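You operate a simulated robot arm through the tools that you are given. There is no shell and no other tool.

You run a simulated robot arm. Do the job below in one go: nothing can be reset, and whatever is moved stays where it is left.

Task
Clamp the block with the green top in the duster and powder its top.
Fine: use the felt pad and the tin; put the pad back and free the clamp; the two blocks beside it stay. Set down upright: felt pad with blue grip. A coat counts when it lies all over at full strength: go over it till it gets no stronger.

Only the result counts: the job must be done as asked and must still hold three seconds after the hand-in. Knocking over, shifting, dropping, spilling or breaking anything else fails it.

Robot
A 7-joint arm with a two-finger parallel gripper, fixed in place. Base frame: the origin is on the floor under the middle of its stand, x ahead of it, y to its left, z up; the work surface is at about z = 0.8. Lengths are in m, angles in rad, forces in N, time in s.
With the tool pointing down near the work surface it reaches from about 0.44 to 0.92 m from the base axis. Its first joint turns from -2.496 to 2.496 rad. Payload 3 kg.
Tool frame: the origin (TCP) lies between the finger pads and is the grasp point; the fingertips stand 0.03 m ahead of it; z points along the fingers, y is the line along which they close. Largest opening 0.094 m; finger width 0.028, thickness 0.01; the body of the gripper, 0.05 by 0.096 m, starts 0.055 m behind the TCP.
Orientation is that of the tool frame in the base frame, as a unit quaternion [x, y, z, w]. With the fingers straight down and closing along the base's y, the tool's x points along the base's -x, its y along +y and its z along -z.

Tools
- The arm moves only by the tool jog_arm. Its argument "rows" is a list of rows, each a list of 3 entries, a list of its own where there are three numbers: the turn, a rotation vector about the tool's x, y, z in units of 120 degrees (1.0 is 120 degrees), then the shift along the tool's x, y, z in units of 150 mm (1.0 is 150 mm), then the closure, from 0 (fully open) to 1 (shut). In form: [[[rx, ry, rz], [x, y, z], grip], ...]. A call has 1 to 20 rows; each row is the pose to reach, as a shift and turn from the pose commanded when the call began, along the tool's axes at that moment. A call with a number of a shift or a turn outside -1 to 1 is refused whole. Rows are played at 5 a second. More than 0.05 m and 0.15 rad between two rows, or a gripper value outside its range, and nothing of the call is played. Where a pose cannot be reached the arm comes as near as it can. A force on the tool above 90 N (or 10 N above the force at the start of the call, whichever is more), or a blocked arm, ends the call early, and 0.2 s more pass. Each finger travels about 0.072 m/s and halts on what it meets, pressing with about 23 N; the grip force reading is that of the motor and also rises with nothing between the fingers. The clock runs only during rows and for 0.2 s after the last one: add rows that repeat a pose to give the fingers time. It gives the time, the measured TCP pose, the force on the tool (base axes), the opening and the grip force at its end, in the units of the frame above (readings bear some noise), with the torque about the TCP (base axes, N m) and any sound that the robot's microphone picked up, and new pictures: "pictures" is both (left out), scene, wrist or none.
- Cameras (640 x 400 px; columns grow to the right, rows downward): "scene" is fixed at [0.0512, 0.6507, 1.3686]; the picture's right is [-0.47, -0.88, 0.00], its down [-0.57, 0.30, -0.77] and it looks along [0.68, -0.36, -0.64] (base axes); focal length 351 px, centre (320, 200). "wrist" rides on the gripper at [0.076, 0.014, -0.102] in the tool frame; the picture's right is [-0.18, 0.98, 0.00], its down [-0.75, -0.14, -0.64] and it looks along [-0.63, -0.12, 0.77] (tool axes); focal length 243 px, centre (320, 200). There is no depth. A picture from a camera that has moved, and an enlarged one, comes with that camera's place and axes in the base frame and with its lens.
- enlarge(camera, box): a new picture of the part [left, top, right, bottom] of that camera's present view, enlarged. No time passes.
- finish_job(): hands the job in; it is judged then, once.

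Nothing tells you positions but the pictures and the camera data. Unless the task says otherwise, let go and move clear before handing in.

The tools are called after "Call:" by a JSON object that holds its "api" and its "payload". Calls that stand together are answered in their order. jog_arm: Moves the arm, as the interface text tells. Its arguments: {"type":"object","properties":{"rows":{"type":"array","items":{"type":"array"}},"pictures":{"type":"string","enum":["both","scene","wrist","none"]}},"required":["rows"]} The other tools are called the same way: enlarge (camera, box) takes an enlarged picture of a part of a camera's view; finish_job () hands the job in.

At the start:

```text
t: 0.0
eef_pos: [0.4294, 0.4872, 1.0699]
ee_rot: [0.0, 1.0, 0.0, 0.0]
force: [0.0, 0.0, -0.9]
moment: [0.02, -0.01, -0.02]
width: 0.0938
finger_force: 0.0
```

scene: 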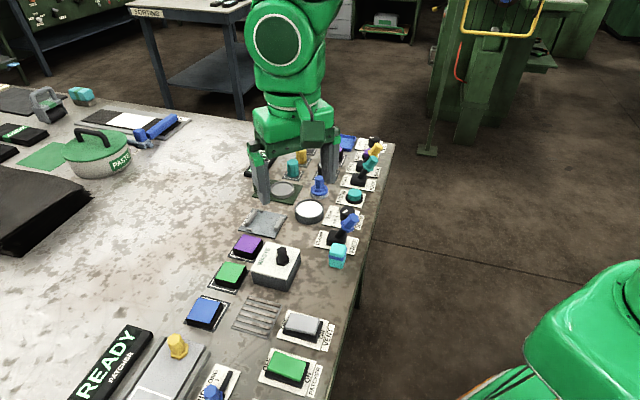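
wrist: 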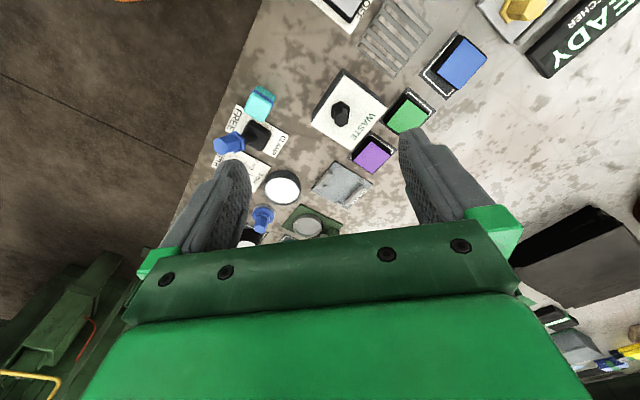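

The bench carries many small fixtures, and I can see a green-topped block between a purple and a blue one. I will enlarge several parts of the view before moving anything.

Call:
{"api": "enlarge", "payload": {"camera": "scene", "box": [220, 120, 400, 280]}}

Call:
{"api": "enlarge", "payload": {"camera": "scene", "box": [60, 220, 360, 400]}}

Call:
{"api": "enlarge", "payload": {"camera": "wrist", "box": [180, 60, 420, 260]}}

Call:
{"api": "enlarge", "payload": {"camera": "scene", "box": [0, 60, 220, 260]}}

```text
2.50 times, centred on (310, 200) of scene
camera zoom: at [0.0512, 0.6507, 1.3686], right [-0.47, -0.88, 0.0], down [-0.57, 0.3, -0.77], along [0.68, -0.36, -0.64], focal length 878 px, centre (345, 200)
```

zoom: 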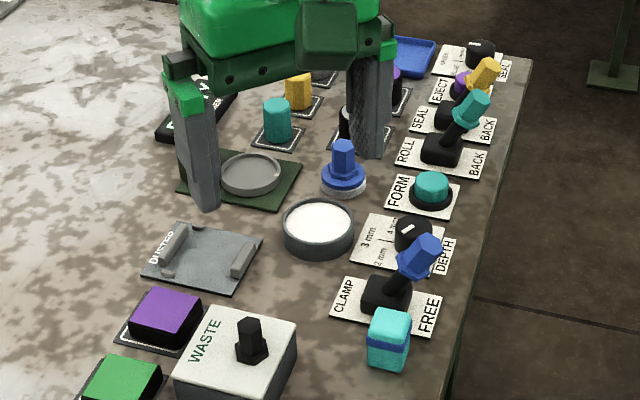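

```text
2.13 times, centred on (210, 310) of scene
camera zoom: at [0.0512, 0.6507, 1.3686], right [-0.47, -0.88, 0.0], down [-0.57, 0.3, -0.77], along [0.68, -0.36, -0.64], focal length 749 px, centre (555, -35)
```

zoom: 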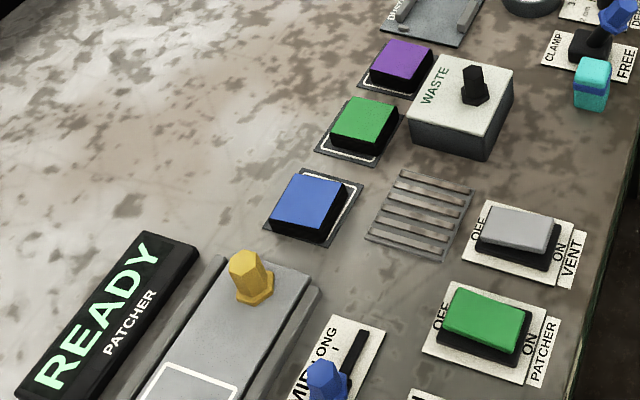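

```text
2.00 times, centred on (300, 160) of wrist
camera zoom: at [0.3526, 0.5027, 1.1706], right [0.18, 0.98, 0.0], down [0.75, -0.14, 0.64], along [0.63, -0.12, -0.77], focal length 485 px, centre (360, 280)
```

zoom: 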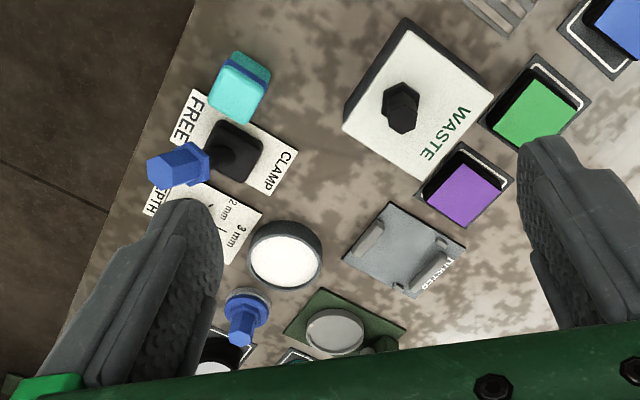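

```text
2.00 times, centred on (110, 160) of scene
camera zoom: at [0.0512, 0.6507, 1.3686], right [-0.47, -0.88, 0.0], down [-0.57, 0.3, -0.77], along [0.68, -0.36, -0.64], focal length 702 px, centre (740, 280)
```

zoom: 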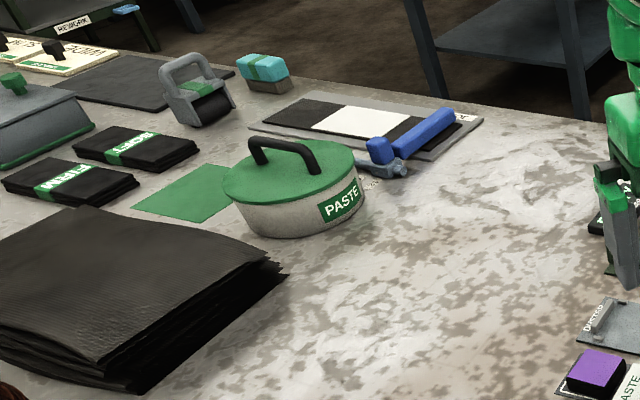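

The tin with white powder is near (0.61, 0.38), the blue-gripped pad near (0.67, 0.32), the duster near (0.64, 0.49), its lever near (0.50, 0.36) leaning to FREE, and the green block near (0.51, 0.60). I will turn the hand 45° to match the bench layout and look more closely from high up.

Call:
{"api": "jog_arm", "payload": {"rows": [[[0, 0, -0.0625], [-0.162, -0.041, 0.022], 0], [[0, 0, -0.125], [-0.324, -0.082, 0.044], 0], [[0, 0, -0.1875], [-0.486, -0.123, 0.066], 0], [[0, 0, -0.25], [-0.648, -0.164, 0.088], 0], [[0, 0, -0.3125], [-0.81, -0.206, 0.11], 0], [[0, 0, -0.375], [-0.971, -0.247, 0.133], 0], [[0, 0, -0.375], [-0.971, -0.247, 0.133], 0]]}}

```text
t: 1.6
eef_pos: [0.5734, 0.4517, 1.0491]
ee_rot: [-0.383, 0.924, 0.0, 0.0]
force: [-1.0, 0.1, -0.1]
moment: [-0.02, -0.02, -0.01]
width: 0.0941
finger_force: 0.1
camera wrist: at [0.5097, 0.4074, 1.151], right [-0.57, 0.82, 0.0], down [0.63, 0.43, 0.64], along [0.53, 0.36, -0.77], focal length 243 px, centre (320, 200)
```

scene: 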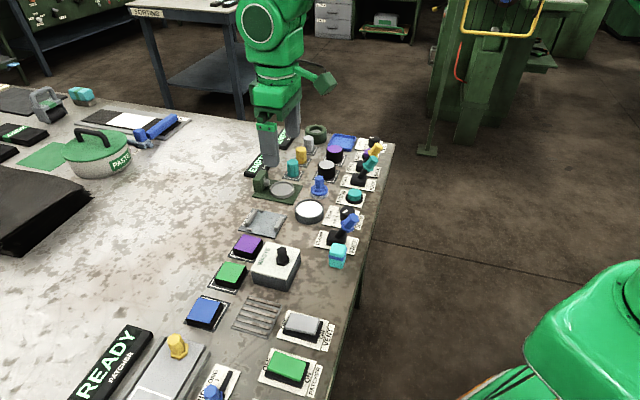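
wrist: 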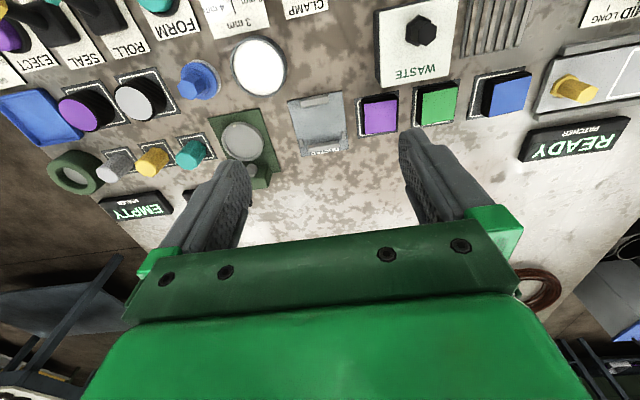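

The hand is now lined up with the bench. I will look at the pad, tin, duster and blocks in this view.

Call:
{"api": "enlarge", "payload": {"camera": "wrist", "box": [150, 0, 390, 200]}}

Call:
{"api": "enlarge", "payload": {"camera": "scene", "box": [230, 120, 390, 260]}}

Call:
{"api": "enlarge", "payload": {"camera": "wrist", "box": [280, 40, 440, 170]}}

```text
2.00 times, centred on (270, 100) of wrist
camera zoom: at [0.5097, 0.4074, 1.151], right [-0.57, 0.82, 0.0], down [0.63, 0.43, 0.64], along [0.53, 0.36, -0.77], focal length 485 px, centre (420, 400)
```

zoom: 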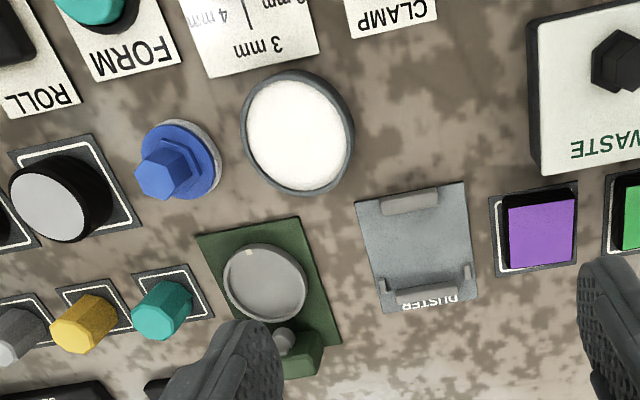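

```text
2.86 times, centred on (310, 190) of scene
camera zoom: at [0.0512, 0.6507, 1.3686], right [-0.47, -0.88, 0.0], down [-0.57, 0.3, -0.77], along [0.68, -0.36, -0.64], focal length 1003 px, centre (349, 229)
```

zoom: 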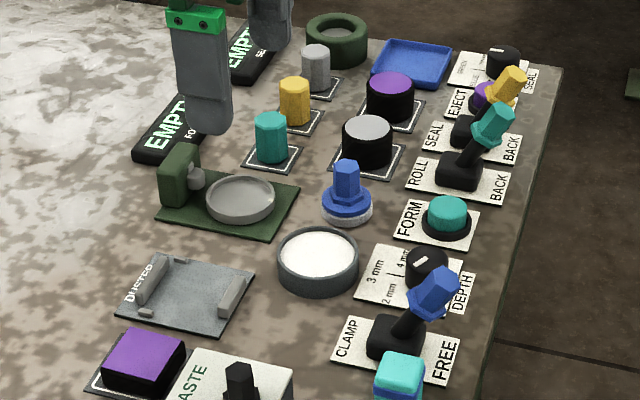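

```text
3.08 times, centred on (360, 105) of wrist
camera zoom: at [0.5097, 0.4074, 1.151], right [-0.57, 0.82, 0.0], down [0.63, 0.43, 0.64], along [0.53, 0.36, -0.77], focal length 746 px, centre (197, 492)
```

zoom: 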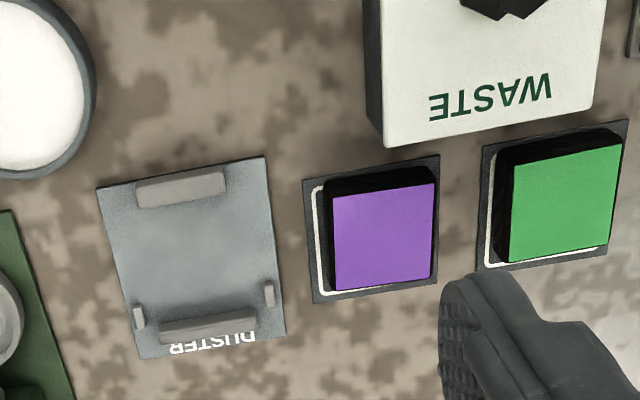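

Measured along the bench: the green block's top is at about z=0.825 and the block is about 45 mm square. The duster's jaw gap is about 61 mm, with small side stops. I will check the duster, pad and lever details at more zoom.

Call:
{"api": "enlarge", "payload": {"camera": "wrist", "box": [280, 80, 370, 165]}}

Call:
{"api": "enlarge", "payload": {"camera": "scene", "box": [290, 165, 350, 225]}}

Call:
{"api": "enlarge", "payload": {"camera": "scene", "box": [305, 195, 375, 275]}}

Call:
{"api": "enlarge", "payload": {"camera": "scene", "box": [205, 200, 305, 300]}}

```text
4.71 times, centred on (325, 122) of wrist
camera zoom: at [0.5097, 0.4074, 1.151], right [-0.57, 0.82, 0.0], down [0.63, 0.43, 0.64], along [0.53, 0.36, -0.77], focal length 1142 px, centre (296, 565)
```

zoom: 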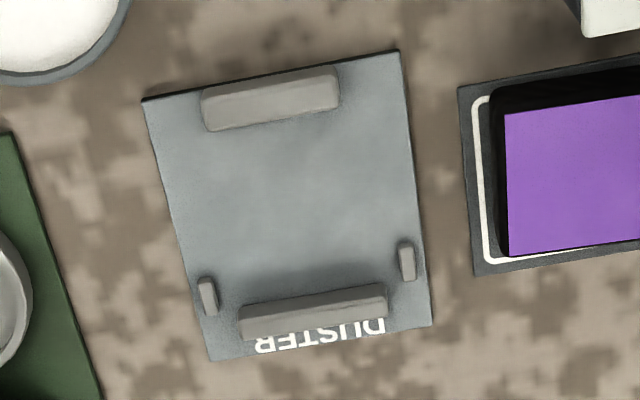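

```text
6.67 times, centred on (320, 195) of scene
camera zoom: at [0.0512, 0.6507, 1.3686], right [-0.47, -0.88, 0.0], down [-0.57, 0.3, -0.77], along [0.68, -0.36, -0.64], focal length 2341 px, centre (320, 233)
```

zoom: 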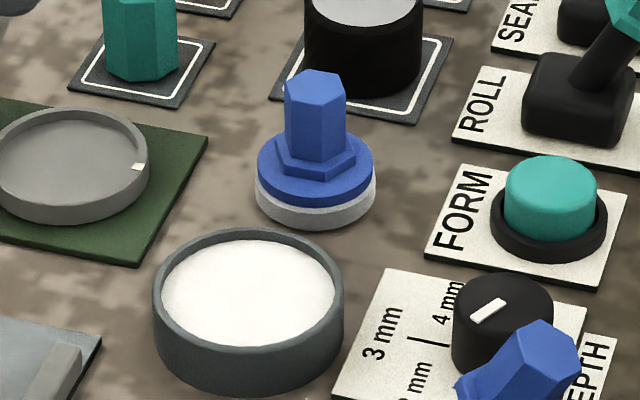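

```text
5.00 times, centred on (340, 235) of scene
camera zoom: at [0.0512, 0.6507, 1.3686], right [-0.47, -0.88, 0.0], down [-0.57, 0.3, -0.77], along [0.68, -0.36, -0.64], focal length 1756 px, centre (220, 25)
```

zoom: 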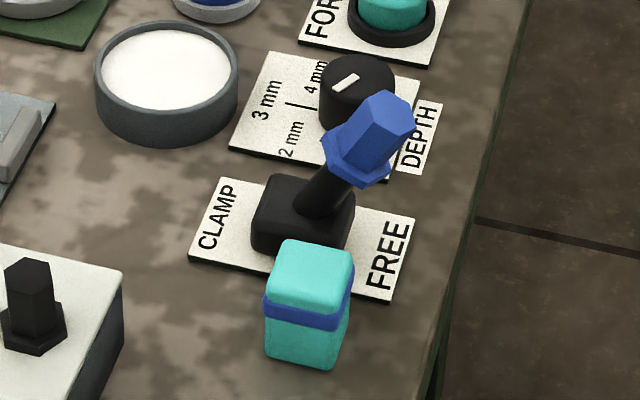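

```text
4.00 times, centred on (255, 250) of scene
camera zoom: at [0.0512, 0.6507, 1.3686], right [-0.47, -0.88, 0.0], down [-0.57, 0.3, -0.77], along [0.68, -0.36, -0.64], focal length 1405 px, centre (580, 0)
```

zoom: 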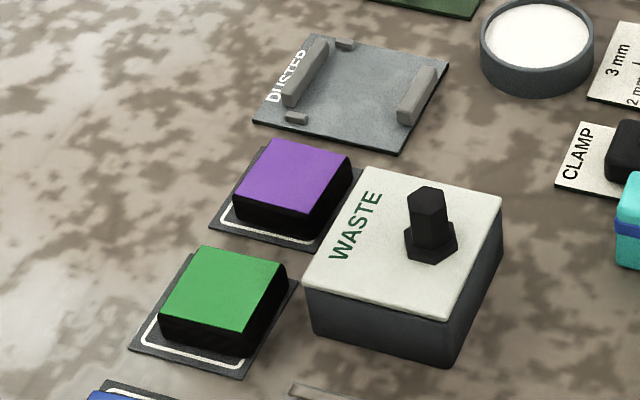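

The layout is clear. The duster's far jaw with side stops faces the near jaw, and the gap is wide enough for the block. I will go above the green block with the fingers partly closed so they clear the neighbours.

Call:
{"api": "jog_arm", "payload": {"rows": [[[0, 0, 0], [-0.069, 0.165, 0.143], 0.1], [[0, 0, 0], [-0.138, 0.329, 0.287], 0.2], [[0, 0, 0], [-0.207, 0.494, 0.43], 0.32], [[0, 0, 0], [-0.275, 0.658, 0.573], 0.32], [[0, 0, 0], [-0.344, 0.823, 0.717], 0.32], [[0, 0, 0], [-0.413, 0.987, 0.86], 0.32], [[0, 0, 0], [-0.413, 0.987, 0.86], 0.32]]}}

```text
t: 3.2
eef_pos: [0.515, 0.5992, 0.9197]
ee_rot: [-0.382, 0.924, 0.0, -0.001]
force: [0.6, -0.2, 1.1]
moment: [0.01, 0.02, 0.0]
width: 0.0638
finger_force: 0.1
camera wrist: at [0.4501, 0.5566, 1.0216], right [-0.56, 0.83, 0.0], down [0.63, 0.43, 0.64], along [0.53, 0.36, -0.77], focal length 243 px, centre (320, 200)
```

scene: 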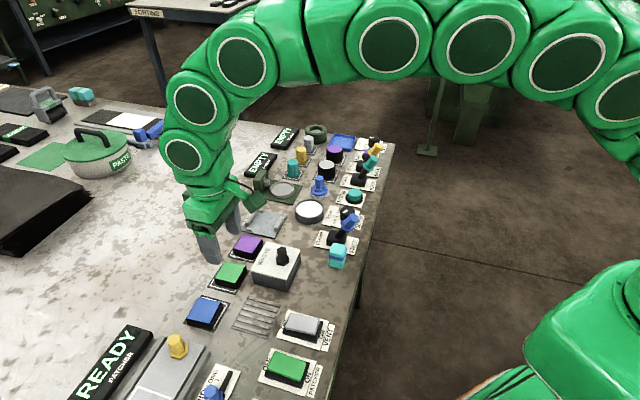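
wrist: 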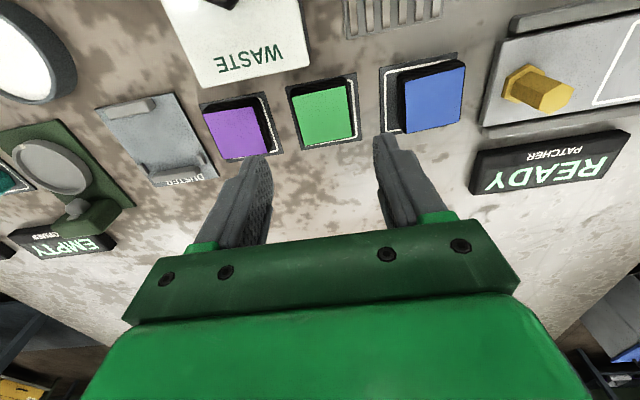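

I am above the green block now; I will enlarge to fix its exact centre.

Call:
{"api": "enlarge", "payload": {"camera": "wrist", "box": [240, 50, 400, 170]}}

Call:
{"api": "enlarge", "payload": {"camera": "scene", "box": [180, 200, 280, 300]}}

```text
3.33 times, centred on (320, 110) of wrist
camera zoom: at [0.4501, 0.5566, 1.0216], right [-0.56, 0.83, 0.0], down [0.63, 0.43, 0.64], along [0.53, 0.36, -0.77], focal length 809 px, centre (320, 500)
```

zoom: 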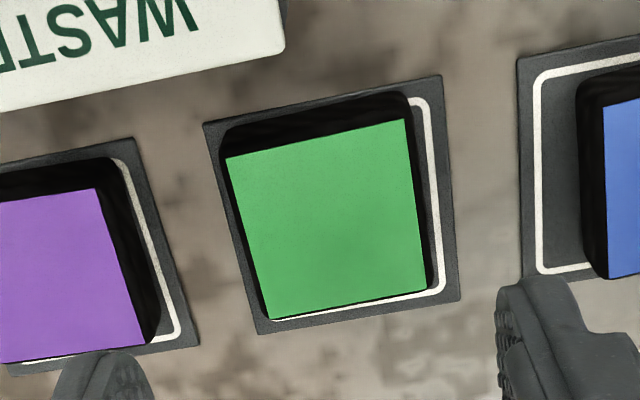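

```text
4.00 times, centred on (230, 250) of scene
camera zoom: at [0.0512, 0.6507, 1.3686], right [-0.47, -0.88, 0.0], down [-0.57, 0.3, -0.77], along [0.68, -0.36, -0.64], focal length 1405 px, centre (680, 0)
```

zoom: 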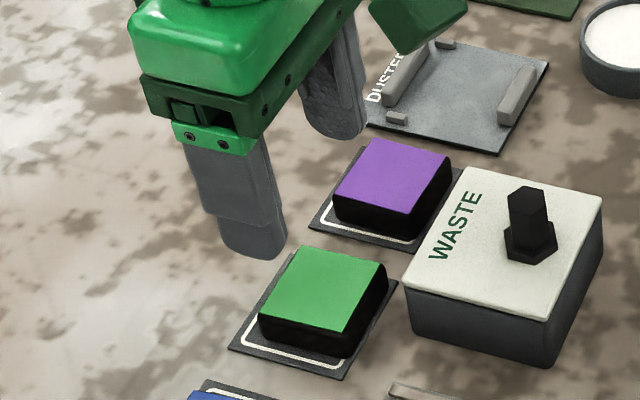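

The block's top centre is at about (0.511, 0.602) and it is square to the hand. I will shift 4–5 mm, go down with the fingertips about 8 mm above the bench, and close on it.

Call:
{"api": "jog_arm", "payload": {"rows": [[[0, 0, 0], [0.026, 0.031, 0.0], 0.32], [[0, 0, 0], [0.026, 0.031, 0.18], 0.32], [[0, 0, 0], [0.026, 0.031, 0.36], 0.32], [[0, 0, 0], [0.026, 0.031, 0.46], 0.32], [[0, 0, 0], [0.026, 0.031, 0.545], 0.32], [[0, 0, 0], [0.026, 0.031, 0.545], 0.32]]}}

```text
t: 4.6
eef_pos: [0.5075, 0.5991, 0.8386]
ee_rot: [-0.382, 0.924, 0.0, 0.0]
force: [-0.2, 0.3, -0.1]
moment: [0.01, -0.01, -0.03]
width: 0.0641
finger_force: 0.0
camera wrist: at [0.4437, 0.557, 0.9395], right [-0.56, 0.83, 0.0], down [0.63, 0.43, 0.64], along [0.53, 0.36, -0.77], focal length 243 px, centre (320, 200)
```

scene: 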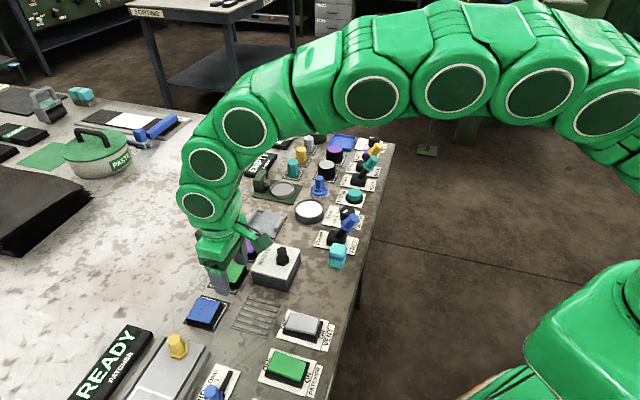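
wrist: 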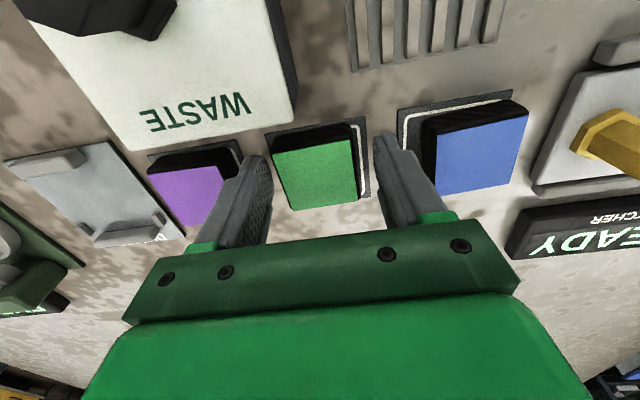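

The fingers are on both sides of the green block with clearance to the neighbours. I will close on it.

Call:
{"api": "jog_arm", "payload": {"rows": [[[0, 0, 0], [0, 0, 0], 0.5], [[0, 0, 0], [0, 0, 0], 0.7], [[0, 0, 0], [0, 0, 0], 0.8], [[0, 0, 0], [0, 0, 0], 0.8]]}}

```text
t: 5.6
eef_pos: [0.507, 0.6006, 0.8375]
ee_rot: [-0.383, 0.924, 0.0, 0.0]
force: [-0.1, 0.5, 0.9]
moment: [0.01, -0.02, -0.03]
width: 0.0471
finger_force: 23.2
camera wrist: at [0.4438, 0.557, 0.9396], right [-0.56, 0.83, 0.0], down [0.63, 0.43, 0.64], along [0.53, 0.36, -0.77], focal length 243 px, centre (320, 200)
```

scene: 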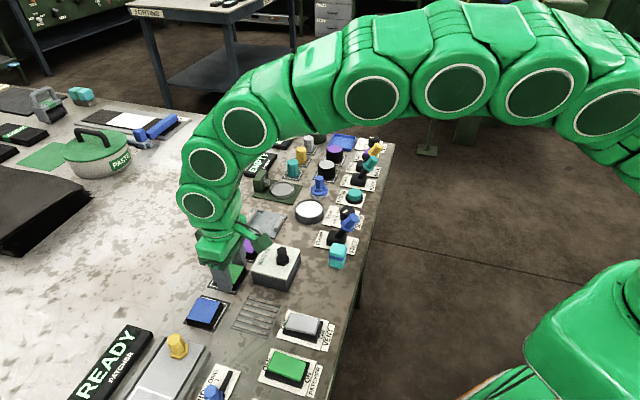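
wrist: 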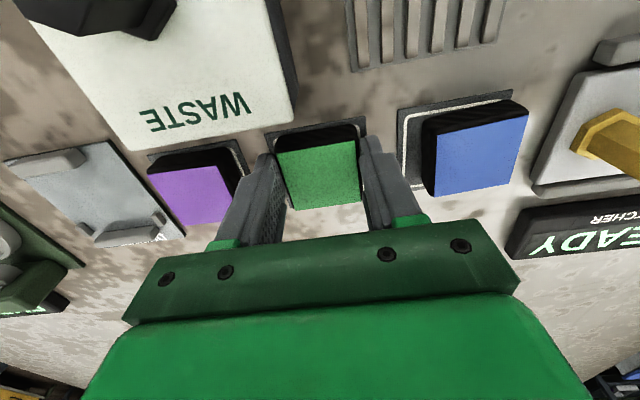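

The block is held at 47 mm width. I will lift it 10 cm and carry it over the purple block towards the duster.

Call:
{"api": "jog_arm", "payload": {"rows": [[[0, 0, 0], [0, 0, -0.1], 0.8], [[0, 0, 0], [0, 0, -0.3], 0.8], [[0, 0, 0], [0, 0, -0.5], 0.8], [[0, 0, 0], [0, 0, -0.667], 0.8], [[0, 0, 0], [0, -0.2, -0.667], 0.8], [[0, 0, 0], [0, -0.45, -0.667], 0.8], [[0, 0, 0], [0, -0.7, -0.667], 0.8], [[0, 0, 0], [0, -0.9, -0.667], 0.8], [[0, 0, 0], [0, -0.98, -0.667], 0.8], [[0, 0, 0], [0, -0.98, -0.667], 0.8]]}}

```text
t: 7.8
eef_pos: [0.6109, 0.4961, 0.9381]
ee_rot: [-0.382, 0.924, 0.0, 0.0]
force: [0.1, 0.2, -1.2]
moment: [0.01, -0.01, 0.02]
width: 0.0473
finger_force: 22.7
camera wrist: at [0.5478, 0.4526, 1.04], right [-0.56, 0.83, 0.0], down [0.63, 0.43, 0.64], along [0.53, 0.36, -0.77], focal length 243 px, centre (320, 200)
```

scene: 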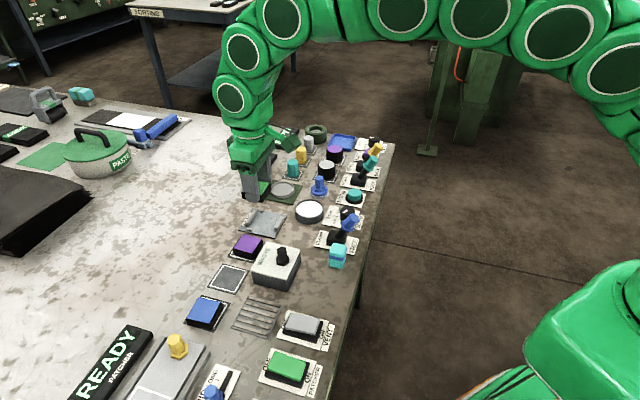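
wrist: 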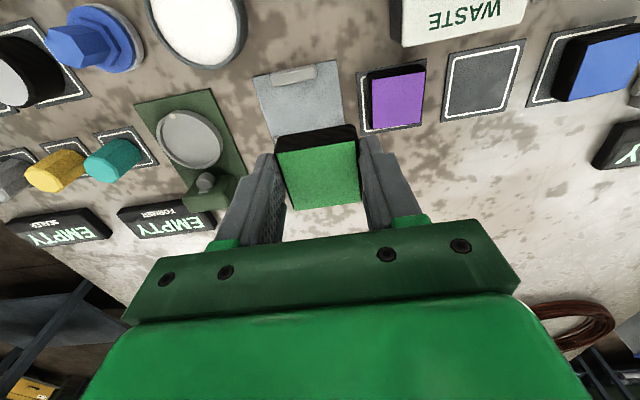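

The block hangs level over the duster's right side. I will check the duster's position again from this closer view.

Call:
{"api": "enlarge", "payload": {"camera": "wrist", "box": [230, 40, 390, 160]}}

Call:
{"api": "enlarge", "payload": {"camera": "scene", "box": [220, 160, 300, 250]}}

```text
3.33 times, centred on (310, 100) of wrist
camera zoom: at [0.5478, 0.4526, 1.04], right [-0.56, 0.83, 0.0], down [0.63, 0.43, 0.64], along [0.53, 0.36, -0.77], focal length 809 px, centre (353, 533)
```

zoom: 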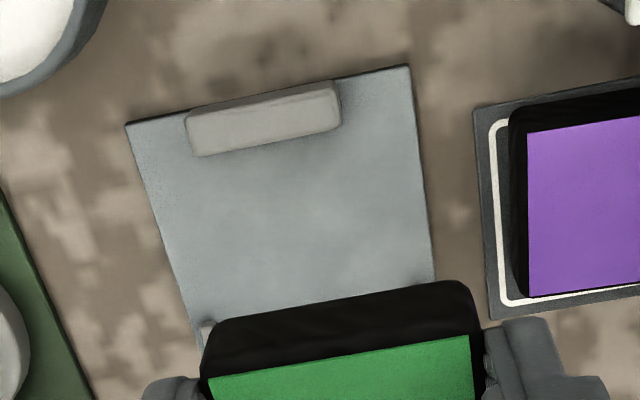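

```text
4.44 times, centred on (260, 205) of scene
camera zoom: at [0.0512, 0.6507, 1.3686], right [-0.47, -0.88, 0.0], down [-0.57, 0.3, -0.77], along [0.68, -0.36, -0.64], focal length 1561 px, centre (587, 178)
```

zoom: 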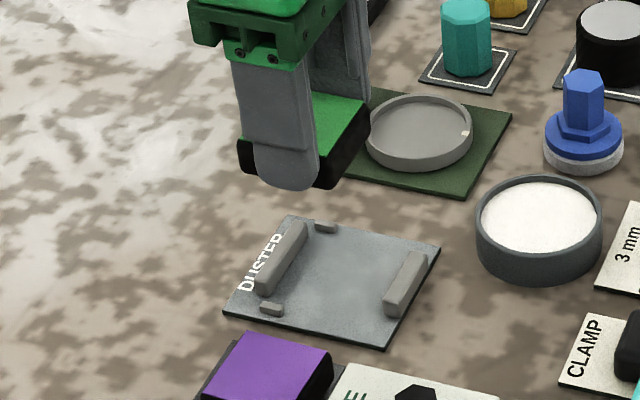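

The duster's centre is confirmed at u≈−0.099 (bench frame) and the jaw faces leave about 8 mm either side. I will centre the block over it and lower it to just above the plate.

Call:
{"api": "jog_arm", "payload": {"rows": [[[0, 0, 0], [-0.011, -0.06, 0], 0.8], [[0, 0, 0], [-0.011, -0.117, 0], 0.8], [[0, 0, 0], [-0.011, -0.117, 0.2], 0.8], [[0, 0, 0], [-0.011, -0.117, 0.4], 0.8], [[0, 0, 0], [-0.011, -0.117, 0.5], 0.8], [[0, 0, 0], [-0.011, -0.117, 0.58], 0.8], [[0, 0, 0], [-0.011, -0.117, 0.62], 0.8], [[0, 0, 0], [-0.011, -0.117, 0.62], 0.8]]}}

Call:
{"api": "enlarge", "payload": {"camera": "scene", "box": [220, 170, 310, 260]}}

Call:
{"api": "enlarge", "payload": {"camera": "wrist", "box": [230, 90, 410, 240]}}

```text
t: 9.6
eef_pos: [0.625, 0.4848, 0.8461]
ee_rot: [-0.383, 0.924, 0.0, 0.0]
force: [1.4, -0.1, 0.0]
moment: [-0.03, 0.01, 0.03]
width: 0.0469
finger_force: 23.4
camera wrist: at [0.5614, 0.4415, 0.9467], right [-0.56, 0.83, 0.0], down [0.63, 0.43, 0.64], along [0.53, 0.36, -0.77], focal length 243 px, centre (320, 200)
```

scene: 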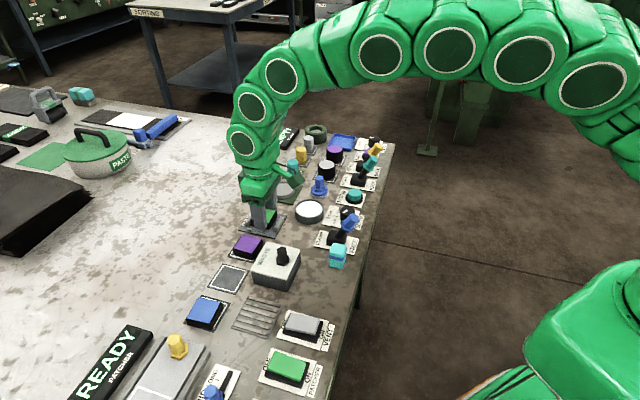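
wrist: 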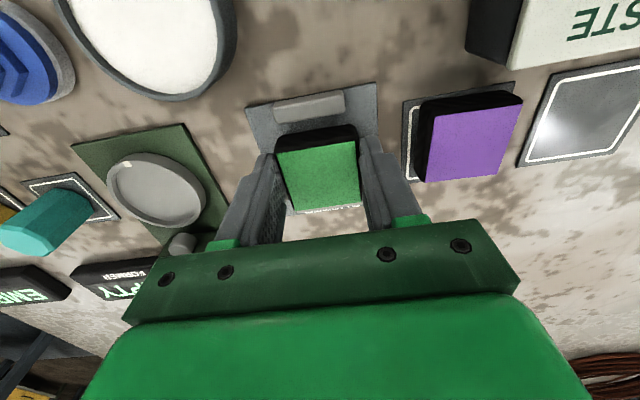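

```text
4.44 times, centred on (265, 215) of scene
camera zoom: at [0.0512, 0.6507, 1.3686], right [-0.47, -0.88, 0.0], down [-0.57, 0.3, -0.77], along [0.68, -0.36, -0.64], focal length 1561 px, centre (564, 133)
```

zoom: 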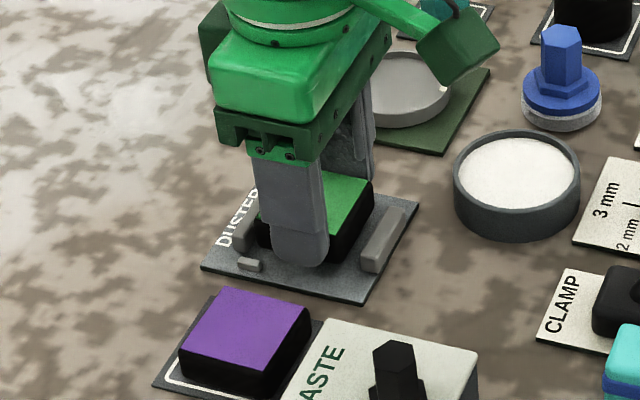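

```text
2.67 times, centred on (320, 165) of wrist
camera zoom: at [0.5614, 0.4415, 0.9467], right [-0.56, 0.83, 0.0], down [0.63, 0.43, 0.64], along [0.53, 0.36, -0.77], focal length 647 px, centre (320, 293)
```

zoom: 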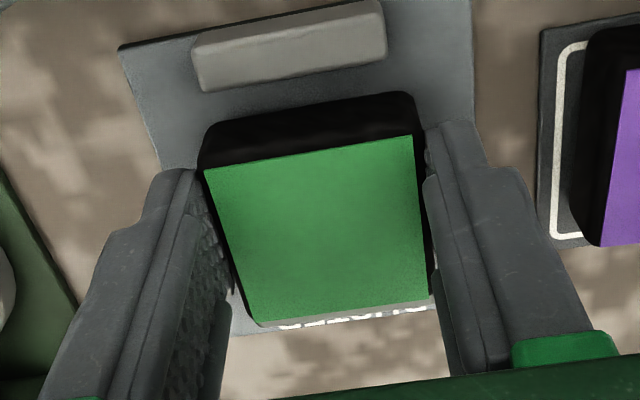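

The block hangs between the jaws about 6 mm above the plate. I will lower it in small steps until it touches.

Call:
{"api": "jog_arm", "payload": {"rows": [[[0, 0, 0], [0, 0, 0.01], 0.8], [[0, 0, 0], [0, 0, 0.02], 0.8], [[0, 0, 0], [0, 0, 0.03], 0.8], [[0, 0, 0], [0, 0, 0.036], 0.8], [[0, 0, 0], [0, 0, 0.036], 0.8]], "pictures": "none"}}

Call:
{"api": "enlarge", "payload": {"camera": "scene", "box": [235, 190, 295, 250]}}

```text
t: 10.8
eef_pos: [0.6251, 0.4854, 0.8403]
ee_rot: [-0.383, 0.924, 0.0, 0.0]
force: [-1.0, 0.1, 2.2]
moment: [-0.01, 0.01, 0.0]
width: 0.0468
finger_force: 23.1
```

```text
6.67 times, centred on (265, 220) of scene
camera zoom: at [0.0512, 0.6507, 1.3686], right [-0.47, -0.88, 0.0], down [-0.57, 0.3, -0.77], along [0.68, -0.36, -0.64], focal length 2341 px, centre (687, 67)
```

zoom: 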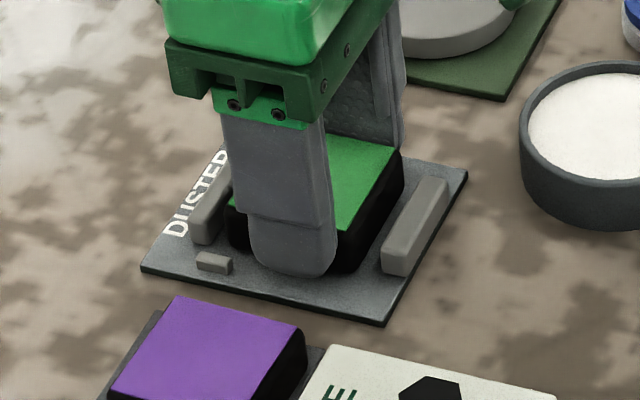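

The force rose slightly, so the block is at or almost on the plate. I will go one more millimetre to confirm.

Call:
{"api": "jog_arm", "payload": {"rows": [[[0, 0, 0], [0, 0, 0.004], 0.8], [[0, 0, 0], [0, 0, 0.007], 0.8], [[0, 0, 0], [0, 0, 0.007], 0.8]], "pictures": "none"}}

```text
t: 11.6
eef_pos: [0.625, 0.4853, 0.8391]
ee_rot: [-0.383, 0.924, 0.0, 0.001]
force: [-6.5, -7.3, 24.7]
moment: [-0.23, 0.22, 0.0]
width: 0.0473
finger_force: 23.4
```

It is firmly on the plate. I will back off that millimetre, open a little, and rise straight up.

Call:
{"api": "jog_arm", "payload": {"rows": [[[0, 0, 0], [0, 0, -0.004], 0.8], [[0, 0, 0], [0, 0, -0.007], 0.8], [[0, 0, 0], [0, 0, -0.007], 0.5], [[0, 0, 0], [0, 0, -0.007], 0.38], [[0, 0, 0], [0, 0, -0.007], 0.38]]}}

```text
t: 12.8
eef_pos: [0.6259, 0.4848, 0.8391]
ee_rot: [-0.383, 0.924, 0.0, 0.0]
force: [-0.9, 0.3, -0.3]
moment: [-0.01, -0.03, 0.0]
width: 0.0584
finger_force: 0.0
camera wrist: at [0.5611, 0.4413, 0.9415], right [-0.56, 0.83, 0.0], down [0.63, 0.43, 0.64], along [0.53, 0.36, -0.77], focal length 243 px, centre (320, 200)
```

scene: 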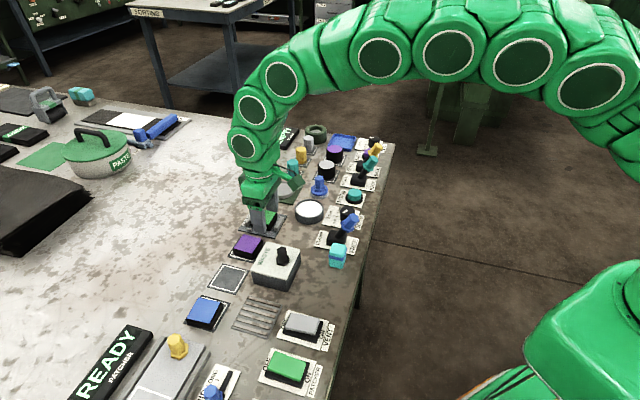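
wrist: 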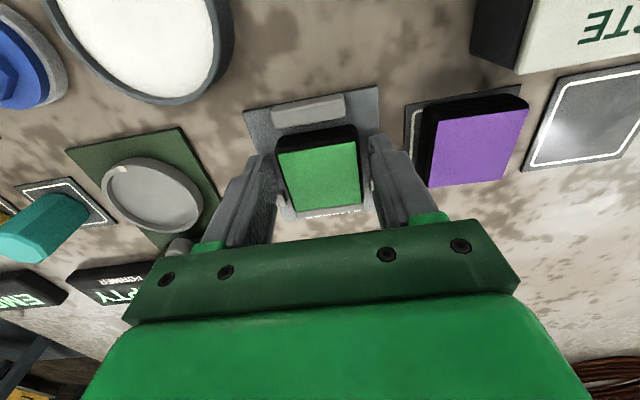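

The block is released. I will rise straight up 14 cm and look at it in the duster.

Call:
{"api": "jog_arm", "payload": {"rows": [[[0, 0, 0], [0, 0, -0.1], 0.38], [[0, 0, 0], [0, 0, -0.3], 0.38], [[0, 0, 0], [0, 0, -0.55], 0.38], [[0, 0, 0], [0, 0, -0.8], 0.38], [[0, 0, 0], [0, 0, -0.933], 0.38], [[0, 0, 0], [0, 0, -0.933], 0.38]]}}

Call:
{"api": "enlarge", "payload": {"camera": "wrist", "box": [230, 60, 410, 200]}}

Call:
{"api": "enlarge", "payload": {"camera": "scene", "box": [230, 180, 370, 280]}}

```text
t: 14.2
eef_pos: [0.6246, 0.4854, 0.98]
ee_rot: [-0.382, 0.924, 0.0, 0.0]
force: [0.2, -0.2, 0.1]
moment: [-0.03, 0.02, 0.0]
width: 0.0581
finger_force: 0.1
camera wrist: at [0.5608, 0.442, 1.0818], right [-0.56, 0.83, 0.0], down [0.63, 0.43, 0.64], along [0.53, 0.36, -0.77], focal length 243 px, centre (320, 200)
```

scene: 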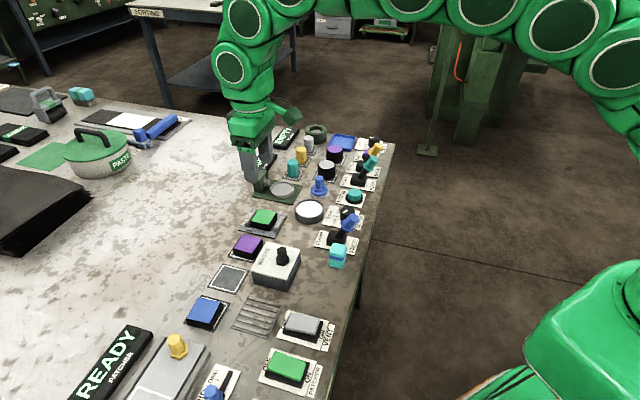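
wrist: 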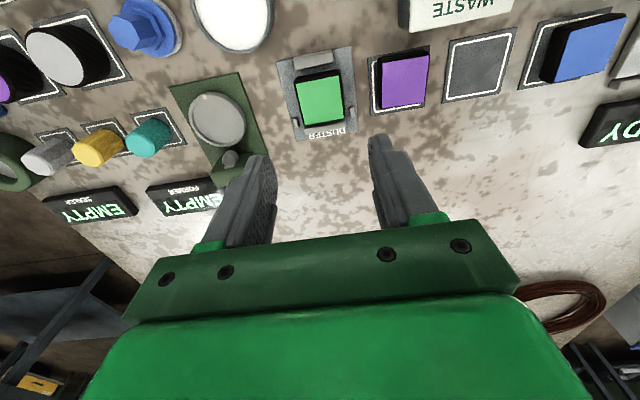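

```text
2.86 times, centred on (320, 130) of wrist
camera zoom: at [0.5608, 0.442, 1.0818], right [-0.56, 0.83, 0.0], down [0.63, 0.43, 0.64], along [0.53, 0.36, -0.77], focal length 693 px, centre (320, 400)
```

zoom: 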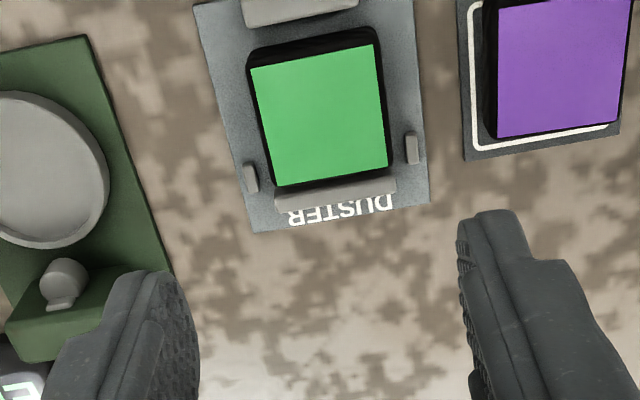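

```text
4.00 times, centred on (300, 230) of scene
camera zoom: at [0.0512, 0.6507, 1.3686], right [-0.47, -0.88, 0.0], down [-0.57, 0.3, -0.77], along [0.68, -0.36, -0.64], focal length 1405 px, centre (400, 80)
```

zoom: 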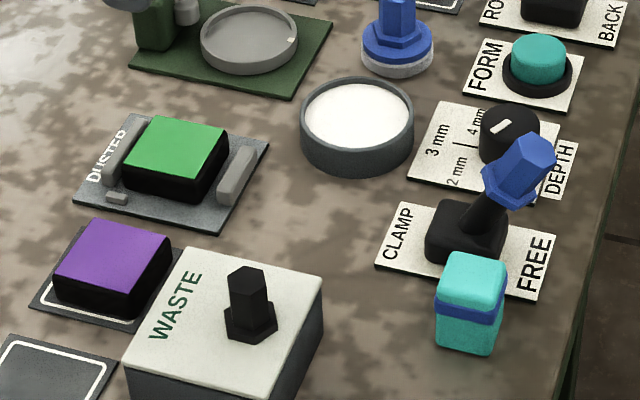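

The block sits level between the jaws and the side stops. Next is the clamp lever, whose blue knob is at about v=0.592, u=−0.099, z=0.87; I will shut the fingers and move to its near side, then push it towards CLAMP.

Call:
{"api": "jog_arm", "payload": {"rows": [[[0, 0, 0], [0.2, 0, 0], 0.6], [[0, 0, 0], [0.4, 0, 0], 0.8], [[0, 0, 0], [0.6, 0, 0], 1], [[0, 0, 0], [0.8, 0, 0], 1], [[0, 0, 0], [0.98, 0, 0], 1], [[0, 0, 0], [0.98, 0, 0], 1]]}}

```text
t: 15.6
eef_pos: [0.5191, 0.3809, 0.9805]
ee_rot: [-0.382, 0.924, 0.0, 0.0]
force: [0.2, -0.7, -0.9]
moment: [-0.04, -0.01, -0.02]
width: 0.0
finger_force: 23.3
camera wrist: at [0.4566, 0.3375, 1.082], right [-0.56, 0.83, 0.0], down [0.63, 0.43, 0.64], along [0.53, 0.36, -0.77], focal length 243 px, centre (320, 200)
```

scene: 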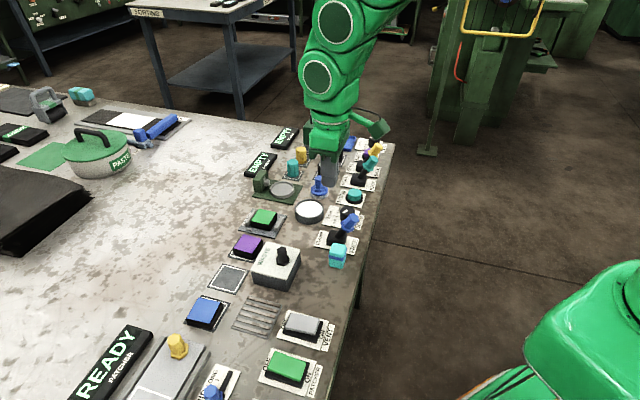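
wrist: 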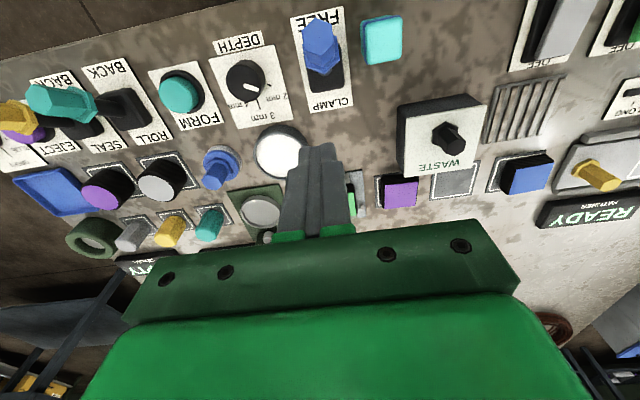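

The lever is seen well from above. I will enlarge to get its line exactly.

Call:
{"api": "enlarge", "payload": {"camera": "wrist", "box": [250, 0, 410, 120]}}

Call:
{"api": "enlarge", "payload": {"camera": "wrist", "box": [170, 100, 330, 220]}}

```text
3.33 times, centred on (330, 60) of wrist
camera zoom: at [0.4566, 0.3375, 1.082], right [-0.56, 0.83, 0.0], down [0.63, 0.43, 0.64], along [0.53, 0.36, -0.77], focal length 809 px, centre (287, 667)
```

zoom: 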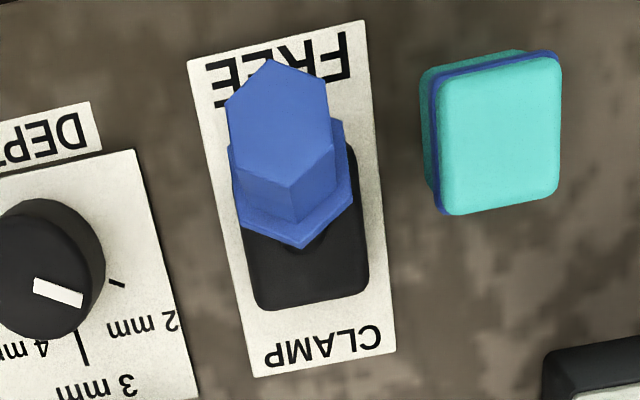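

```text
3.33 times, centred on (250, 160) of wrist
camera zoom: at [0.4566, 0.3375, 1.082], right [-0.56, 0.83, 0.0], down [0.63, 0.43, 0.64], along [0.53, 0.36, -0.77], focal length 809 px, centre (553, 333)
```

zoom: 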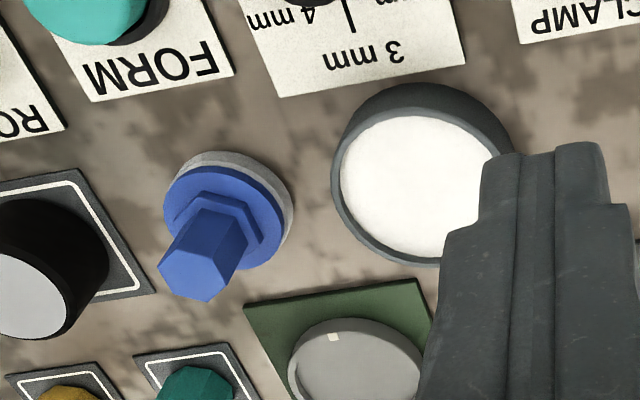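

The lever line is at u≈−0.090, and the cyan block ends at u≈−0.054, clear of the shut fingers. I will move past the knob on its near side and come down to knob height.

Call:
{"api": "jog_arm", "payload": {"rows": [[[0, 0, 0], [0.25, 0.03, 0], 1], [[0, 0, 0], [0.5, 0.057, 0], 1], [[0, 0, 0], [0.66, 0.057, 0], 1], [[0, 0, 0], [0.66, 0.057, 0.2], 1], [[0, 0, 0], [0.66, 0.057, 0.4], 1], [[0, 0, 0], [0.66, 0.057, 0.55], 1], [[0, 0, 0], [0.66, 0.057, 0.633], 1], [[0, 0, 0], [0.66, 0.057, 0.633], 1]]}}

Call:
{"api": "enlarge", "payload": {"camera": "scene", "box": [290, 160, 400, 280]}}

```text
t: 17.4
eef_pos: [0.4435, 0.3173, 0.8852]
ee_rot: [-0.383, 0.924, 0.0, 0.0]
force: [0.7, 0.4, 0.6]
moment: [-0.04, -0.03, 0.01]
width: 0.0
finger_force: 23.4
camera wrist: at [0.3813, 0.2732, 0.9862], right [-0.56, 0.83, 0.0], down [0.63, 0.43, 0.64], along [0.53, 0.36, -0.77], focal length 243 px, centre (320, 200)
```

scene: 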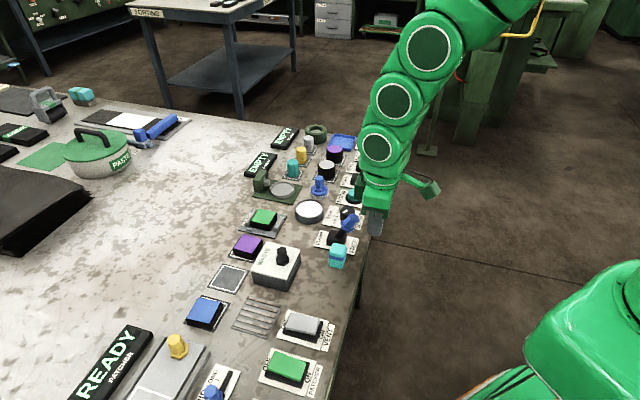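
wrist: 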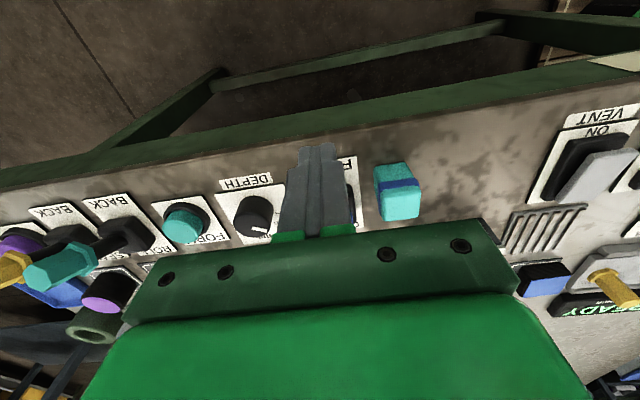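

```text
3.33 times, centred on (345, 220) of scene
camera zoom: at [0.0512, 0.6507, 1.3686], right [-0.47, -0.88, 0.0], down [-0.57, 0.3, -0.77], along [0.68, -0.36, -0.64], focal length 1170 px, centre (237, 133)
```

zoom: 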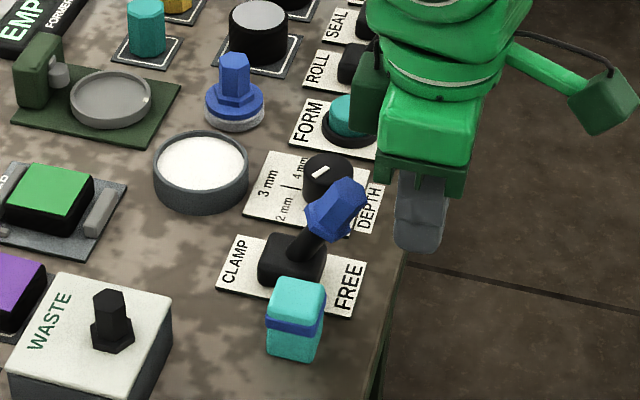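

The shut fingertips are on the near side of the knob and level with it. I will push gently towards CLAMP.

Call:
{"api": "jog_arm", "payload": {"rows": [[[0, 0, 0], [-0.05, 0, 0], 1], [[0, 0, 0], [-0.1, 0, 0], 1], [[0, 0, 0], [-0.15, 0, 0], 1], [[0, 0, 0], [-0.2, 0, 0], 1], [[0, 0, 0], [-0.25, 0, 0], 1], [[0, 0, 0], [-0.3, 0, 0], 1], [[0, 0, 0], [-0.35, 0, 0], 1], [[0, 0, 0], [-0.4, 0, 0], 1], [[0, 0, 0], [-0.45, 0, 0], 1]]}}

Call:
{"api": "enlarge", "payload": {"camera": "scene", "box": [230, 170, 390, 280]}}

```text
t: 19.4
eef_pos: [0.4934, 0.3641, 0.885]
ee_rot: [-0.382, 0.924, 0.0, 0.0]
force: [0.4, -0.2, -0.2]
moment: [0.03, 0.0, 0.01]
width: 0.0
finger_force: 23.0
camera wrist: at [0.4291, 0.3212, 0.9868], right [-0.56, 0.83, 0.0], down [0.63, 0.43, 0.64], along [0.53, 0.36, -0.77], focal length 243 px, centre (320, 200)
```

scene: 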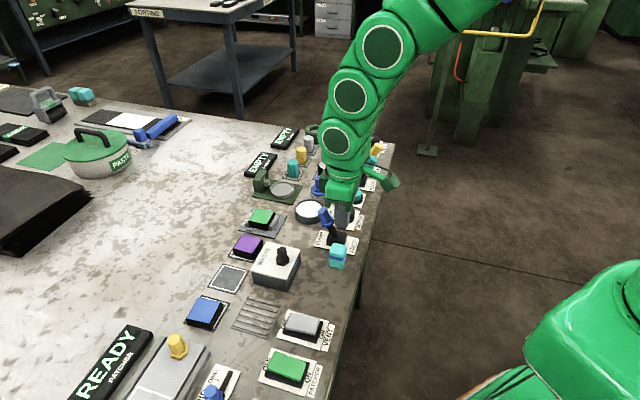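
wrist: 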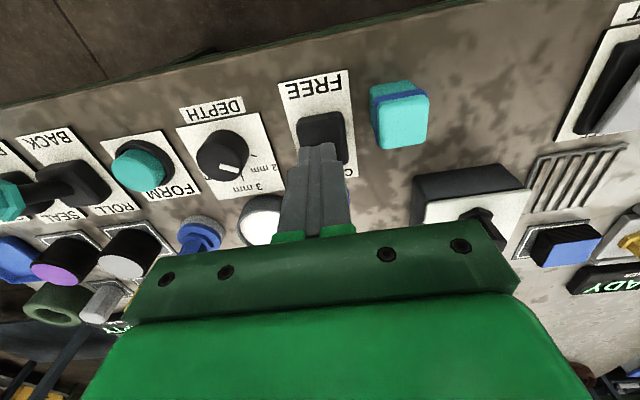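

```text
3.64 times, centred on (310, 225) of scene
camera zoom: at [0.0512, 0.6507, 1.3686], right [-0.47, -0.88, 0.0], down [-0.57, 0.3, -0.77], along [0.68, -0.36, -0.64], focal length 1277 px, centre (356, 109)
```

zoom: 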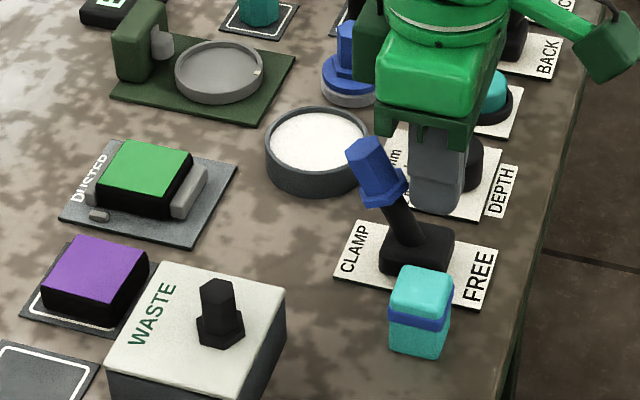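

The lever has flipped to CLAMP and the near jaw has moved up against the block. Next I will rise and move above the blue-gripped pad with the fingers only slightly open, since its neighbours are close.

Call:
{"api": "jog_arm", "payload": {"rows": [[[0, 0, 0], [0.03, 0, 0], 1], [[0, 0, 0], [0.03, 0, -0.2], 1], [[0, 0, 0], [0.03, 0, -0.45], 1], [[0, 0, 0], [0.03, 0, -0.667], 1], [[0, 0, 0], [-0.12, -0.24, -0.667], 1], [[0, 0, 0], [-0.28, -0.48, -0.667], 0.8], [[0, 0, 0], [-0.44, -0.72, -0.667], 0.64], [[0, 0, 0], [-0.62, -0.96, -0.667], 0.64], [[0, 0, 0], [-0.62, -0.96, -0.667], 0.64]]}}

Call:
{"api": "enlarge", "payload": {"camera": "wrist", "box": [240, 80, 400, 200]}}

Call:
{"api": "enlarge", "payload": {"camera": "scene", "box": [230, 170, 370, 270]}}

```text
t: 21.4
eef_pos: [0.6599, 0.3291, 0.9848]
ee_rot: [-0.383, 0.924, 0.0, 0.0]
force: [1.0, -0.3, -0.2]
moment: [0.01, 0.0, 0.01]
width: 0.0338
finger_force: 0.0
camera wrist: at [0.596, 0.2851, 1.0864], right [-0.56, 0.83, 0.0], down [0.63, 0.43, 0.64], along [0.53, 0.36, -0.77], focal length 243 px, centre (320, 200)
```

scene: 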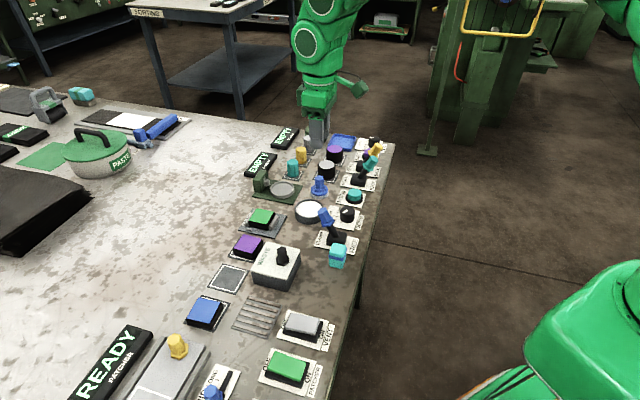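
wrist: 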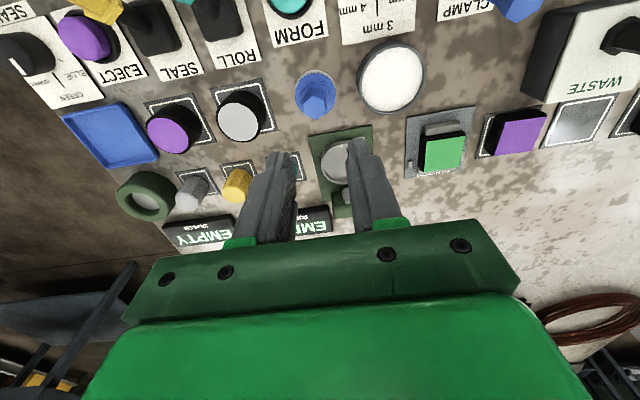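

```text
3.33 times, centred on (320, 140) of wrist
camera zoom: at [0.596, 0.2851, 1.0864], right [-0.56, 0.83, 0.0], down [0.63, 0.43, 0.64], along [0.53, 0.36, -0.77], focal length 809 px, centre (320, 400)
```

zoom: 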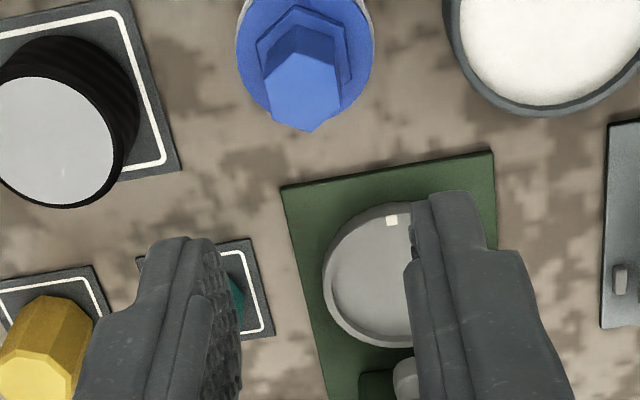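

```text
4.00 times, centred on (300, 220) of scene
camera zoom: at [0.0512, 0.6507, 1.3686], right [-0.47, -0.88, 0.0], down [-0.57, 0.3, -0.77], along [0.68, -0.36, -0.64], focal length 1405 px, centre (400, 120)
```

zoom: 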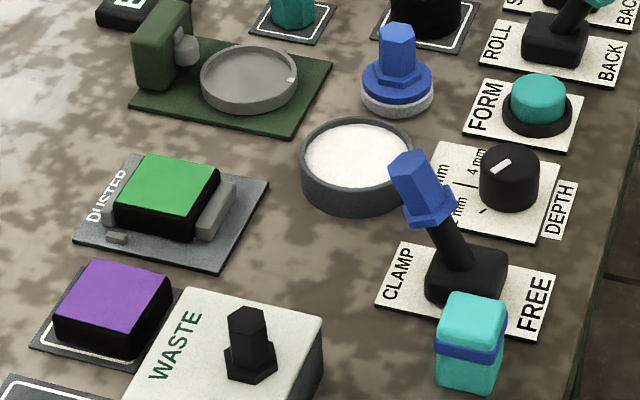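

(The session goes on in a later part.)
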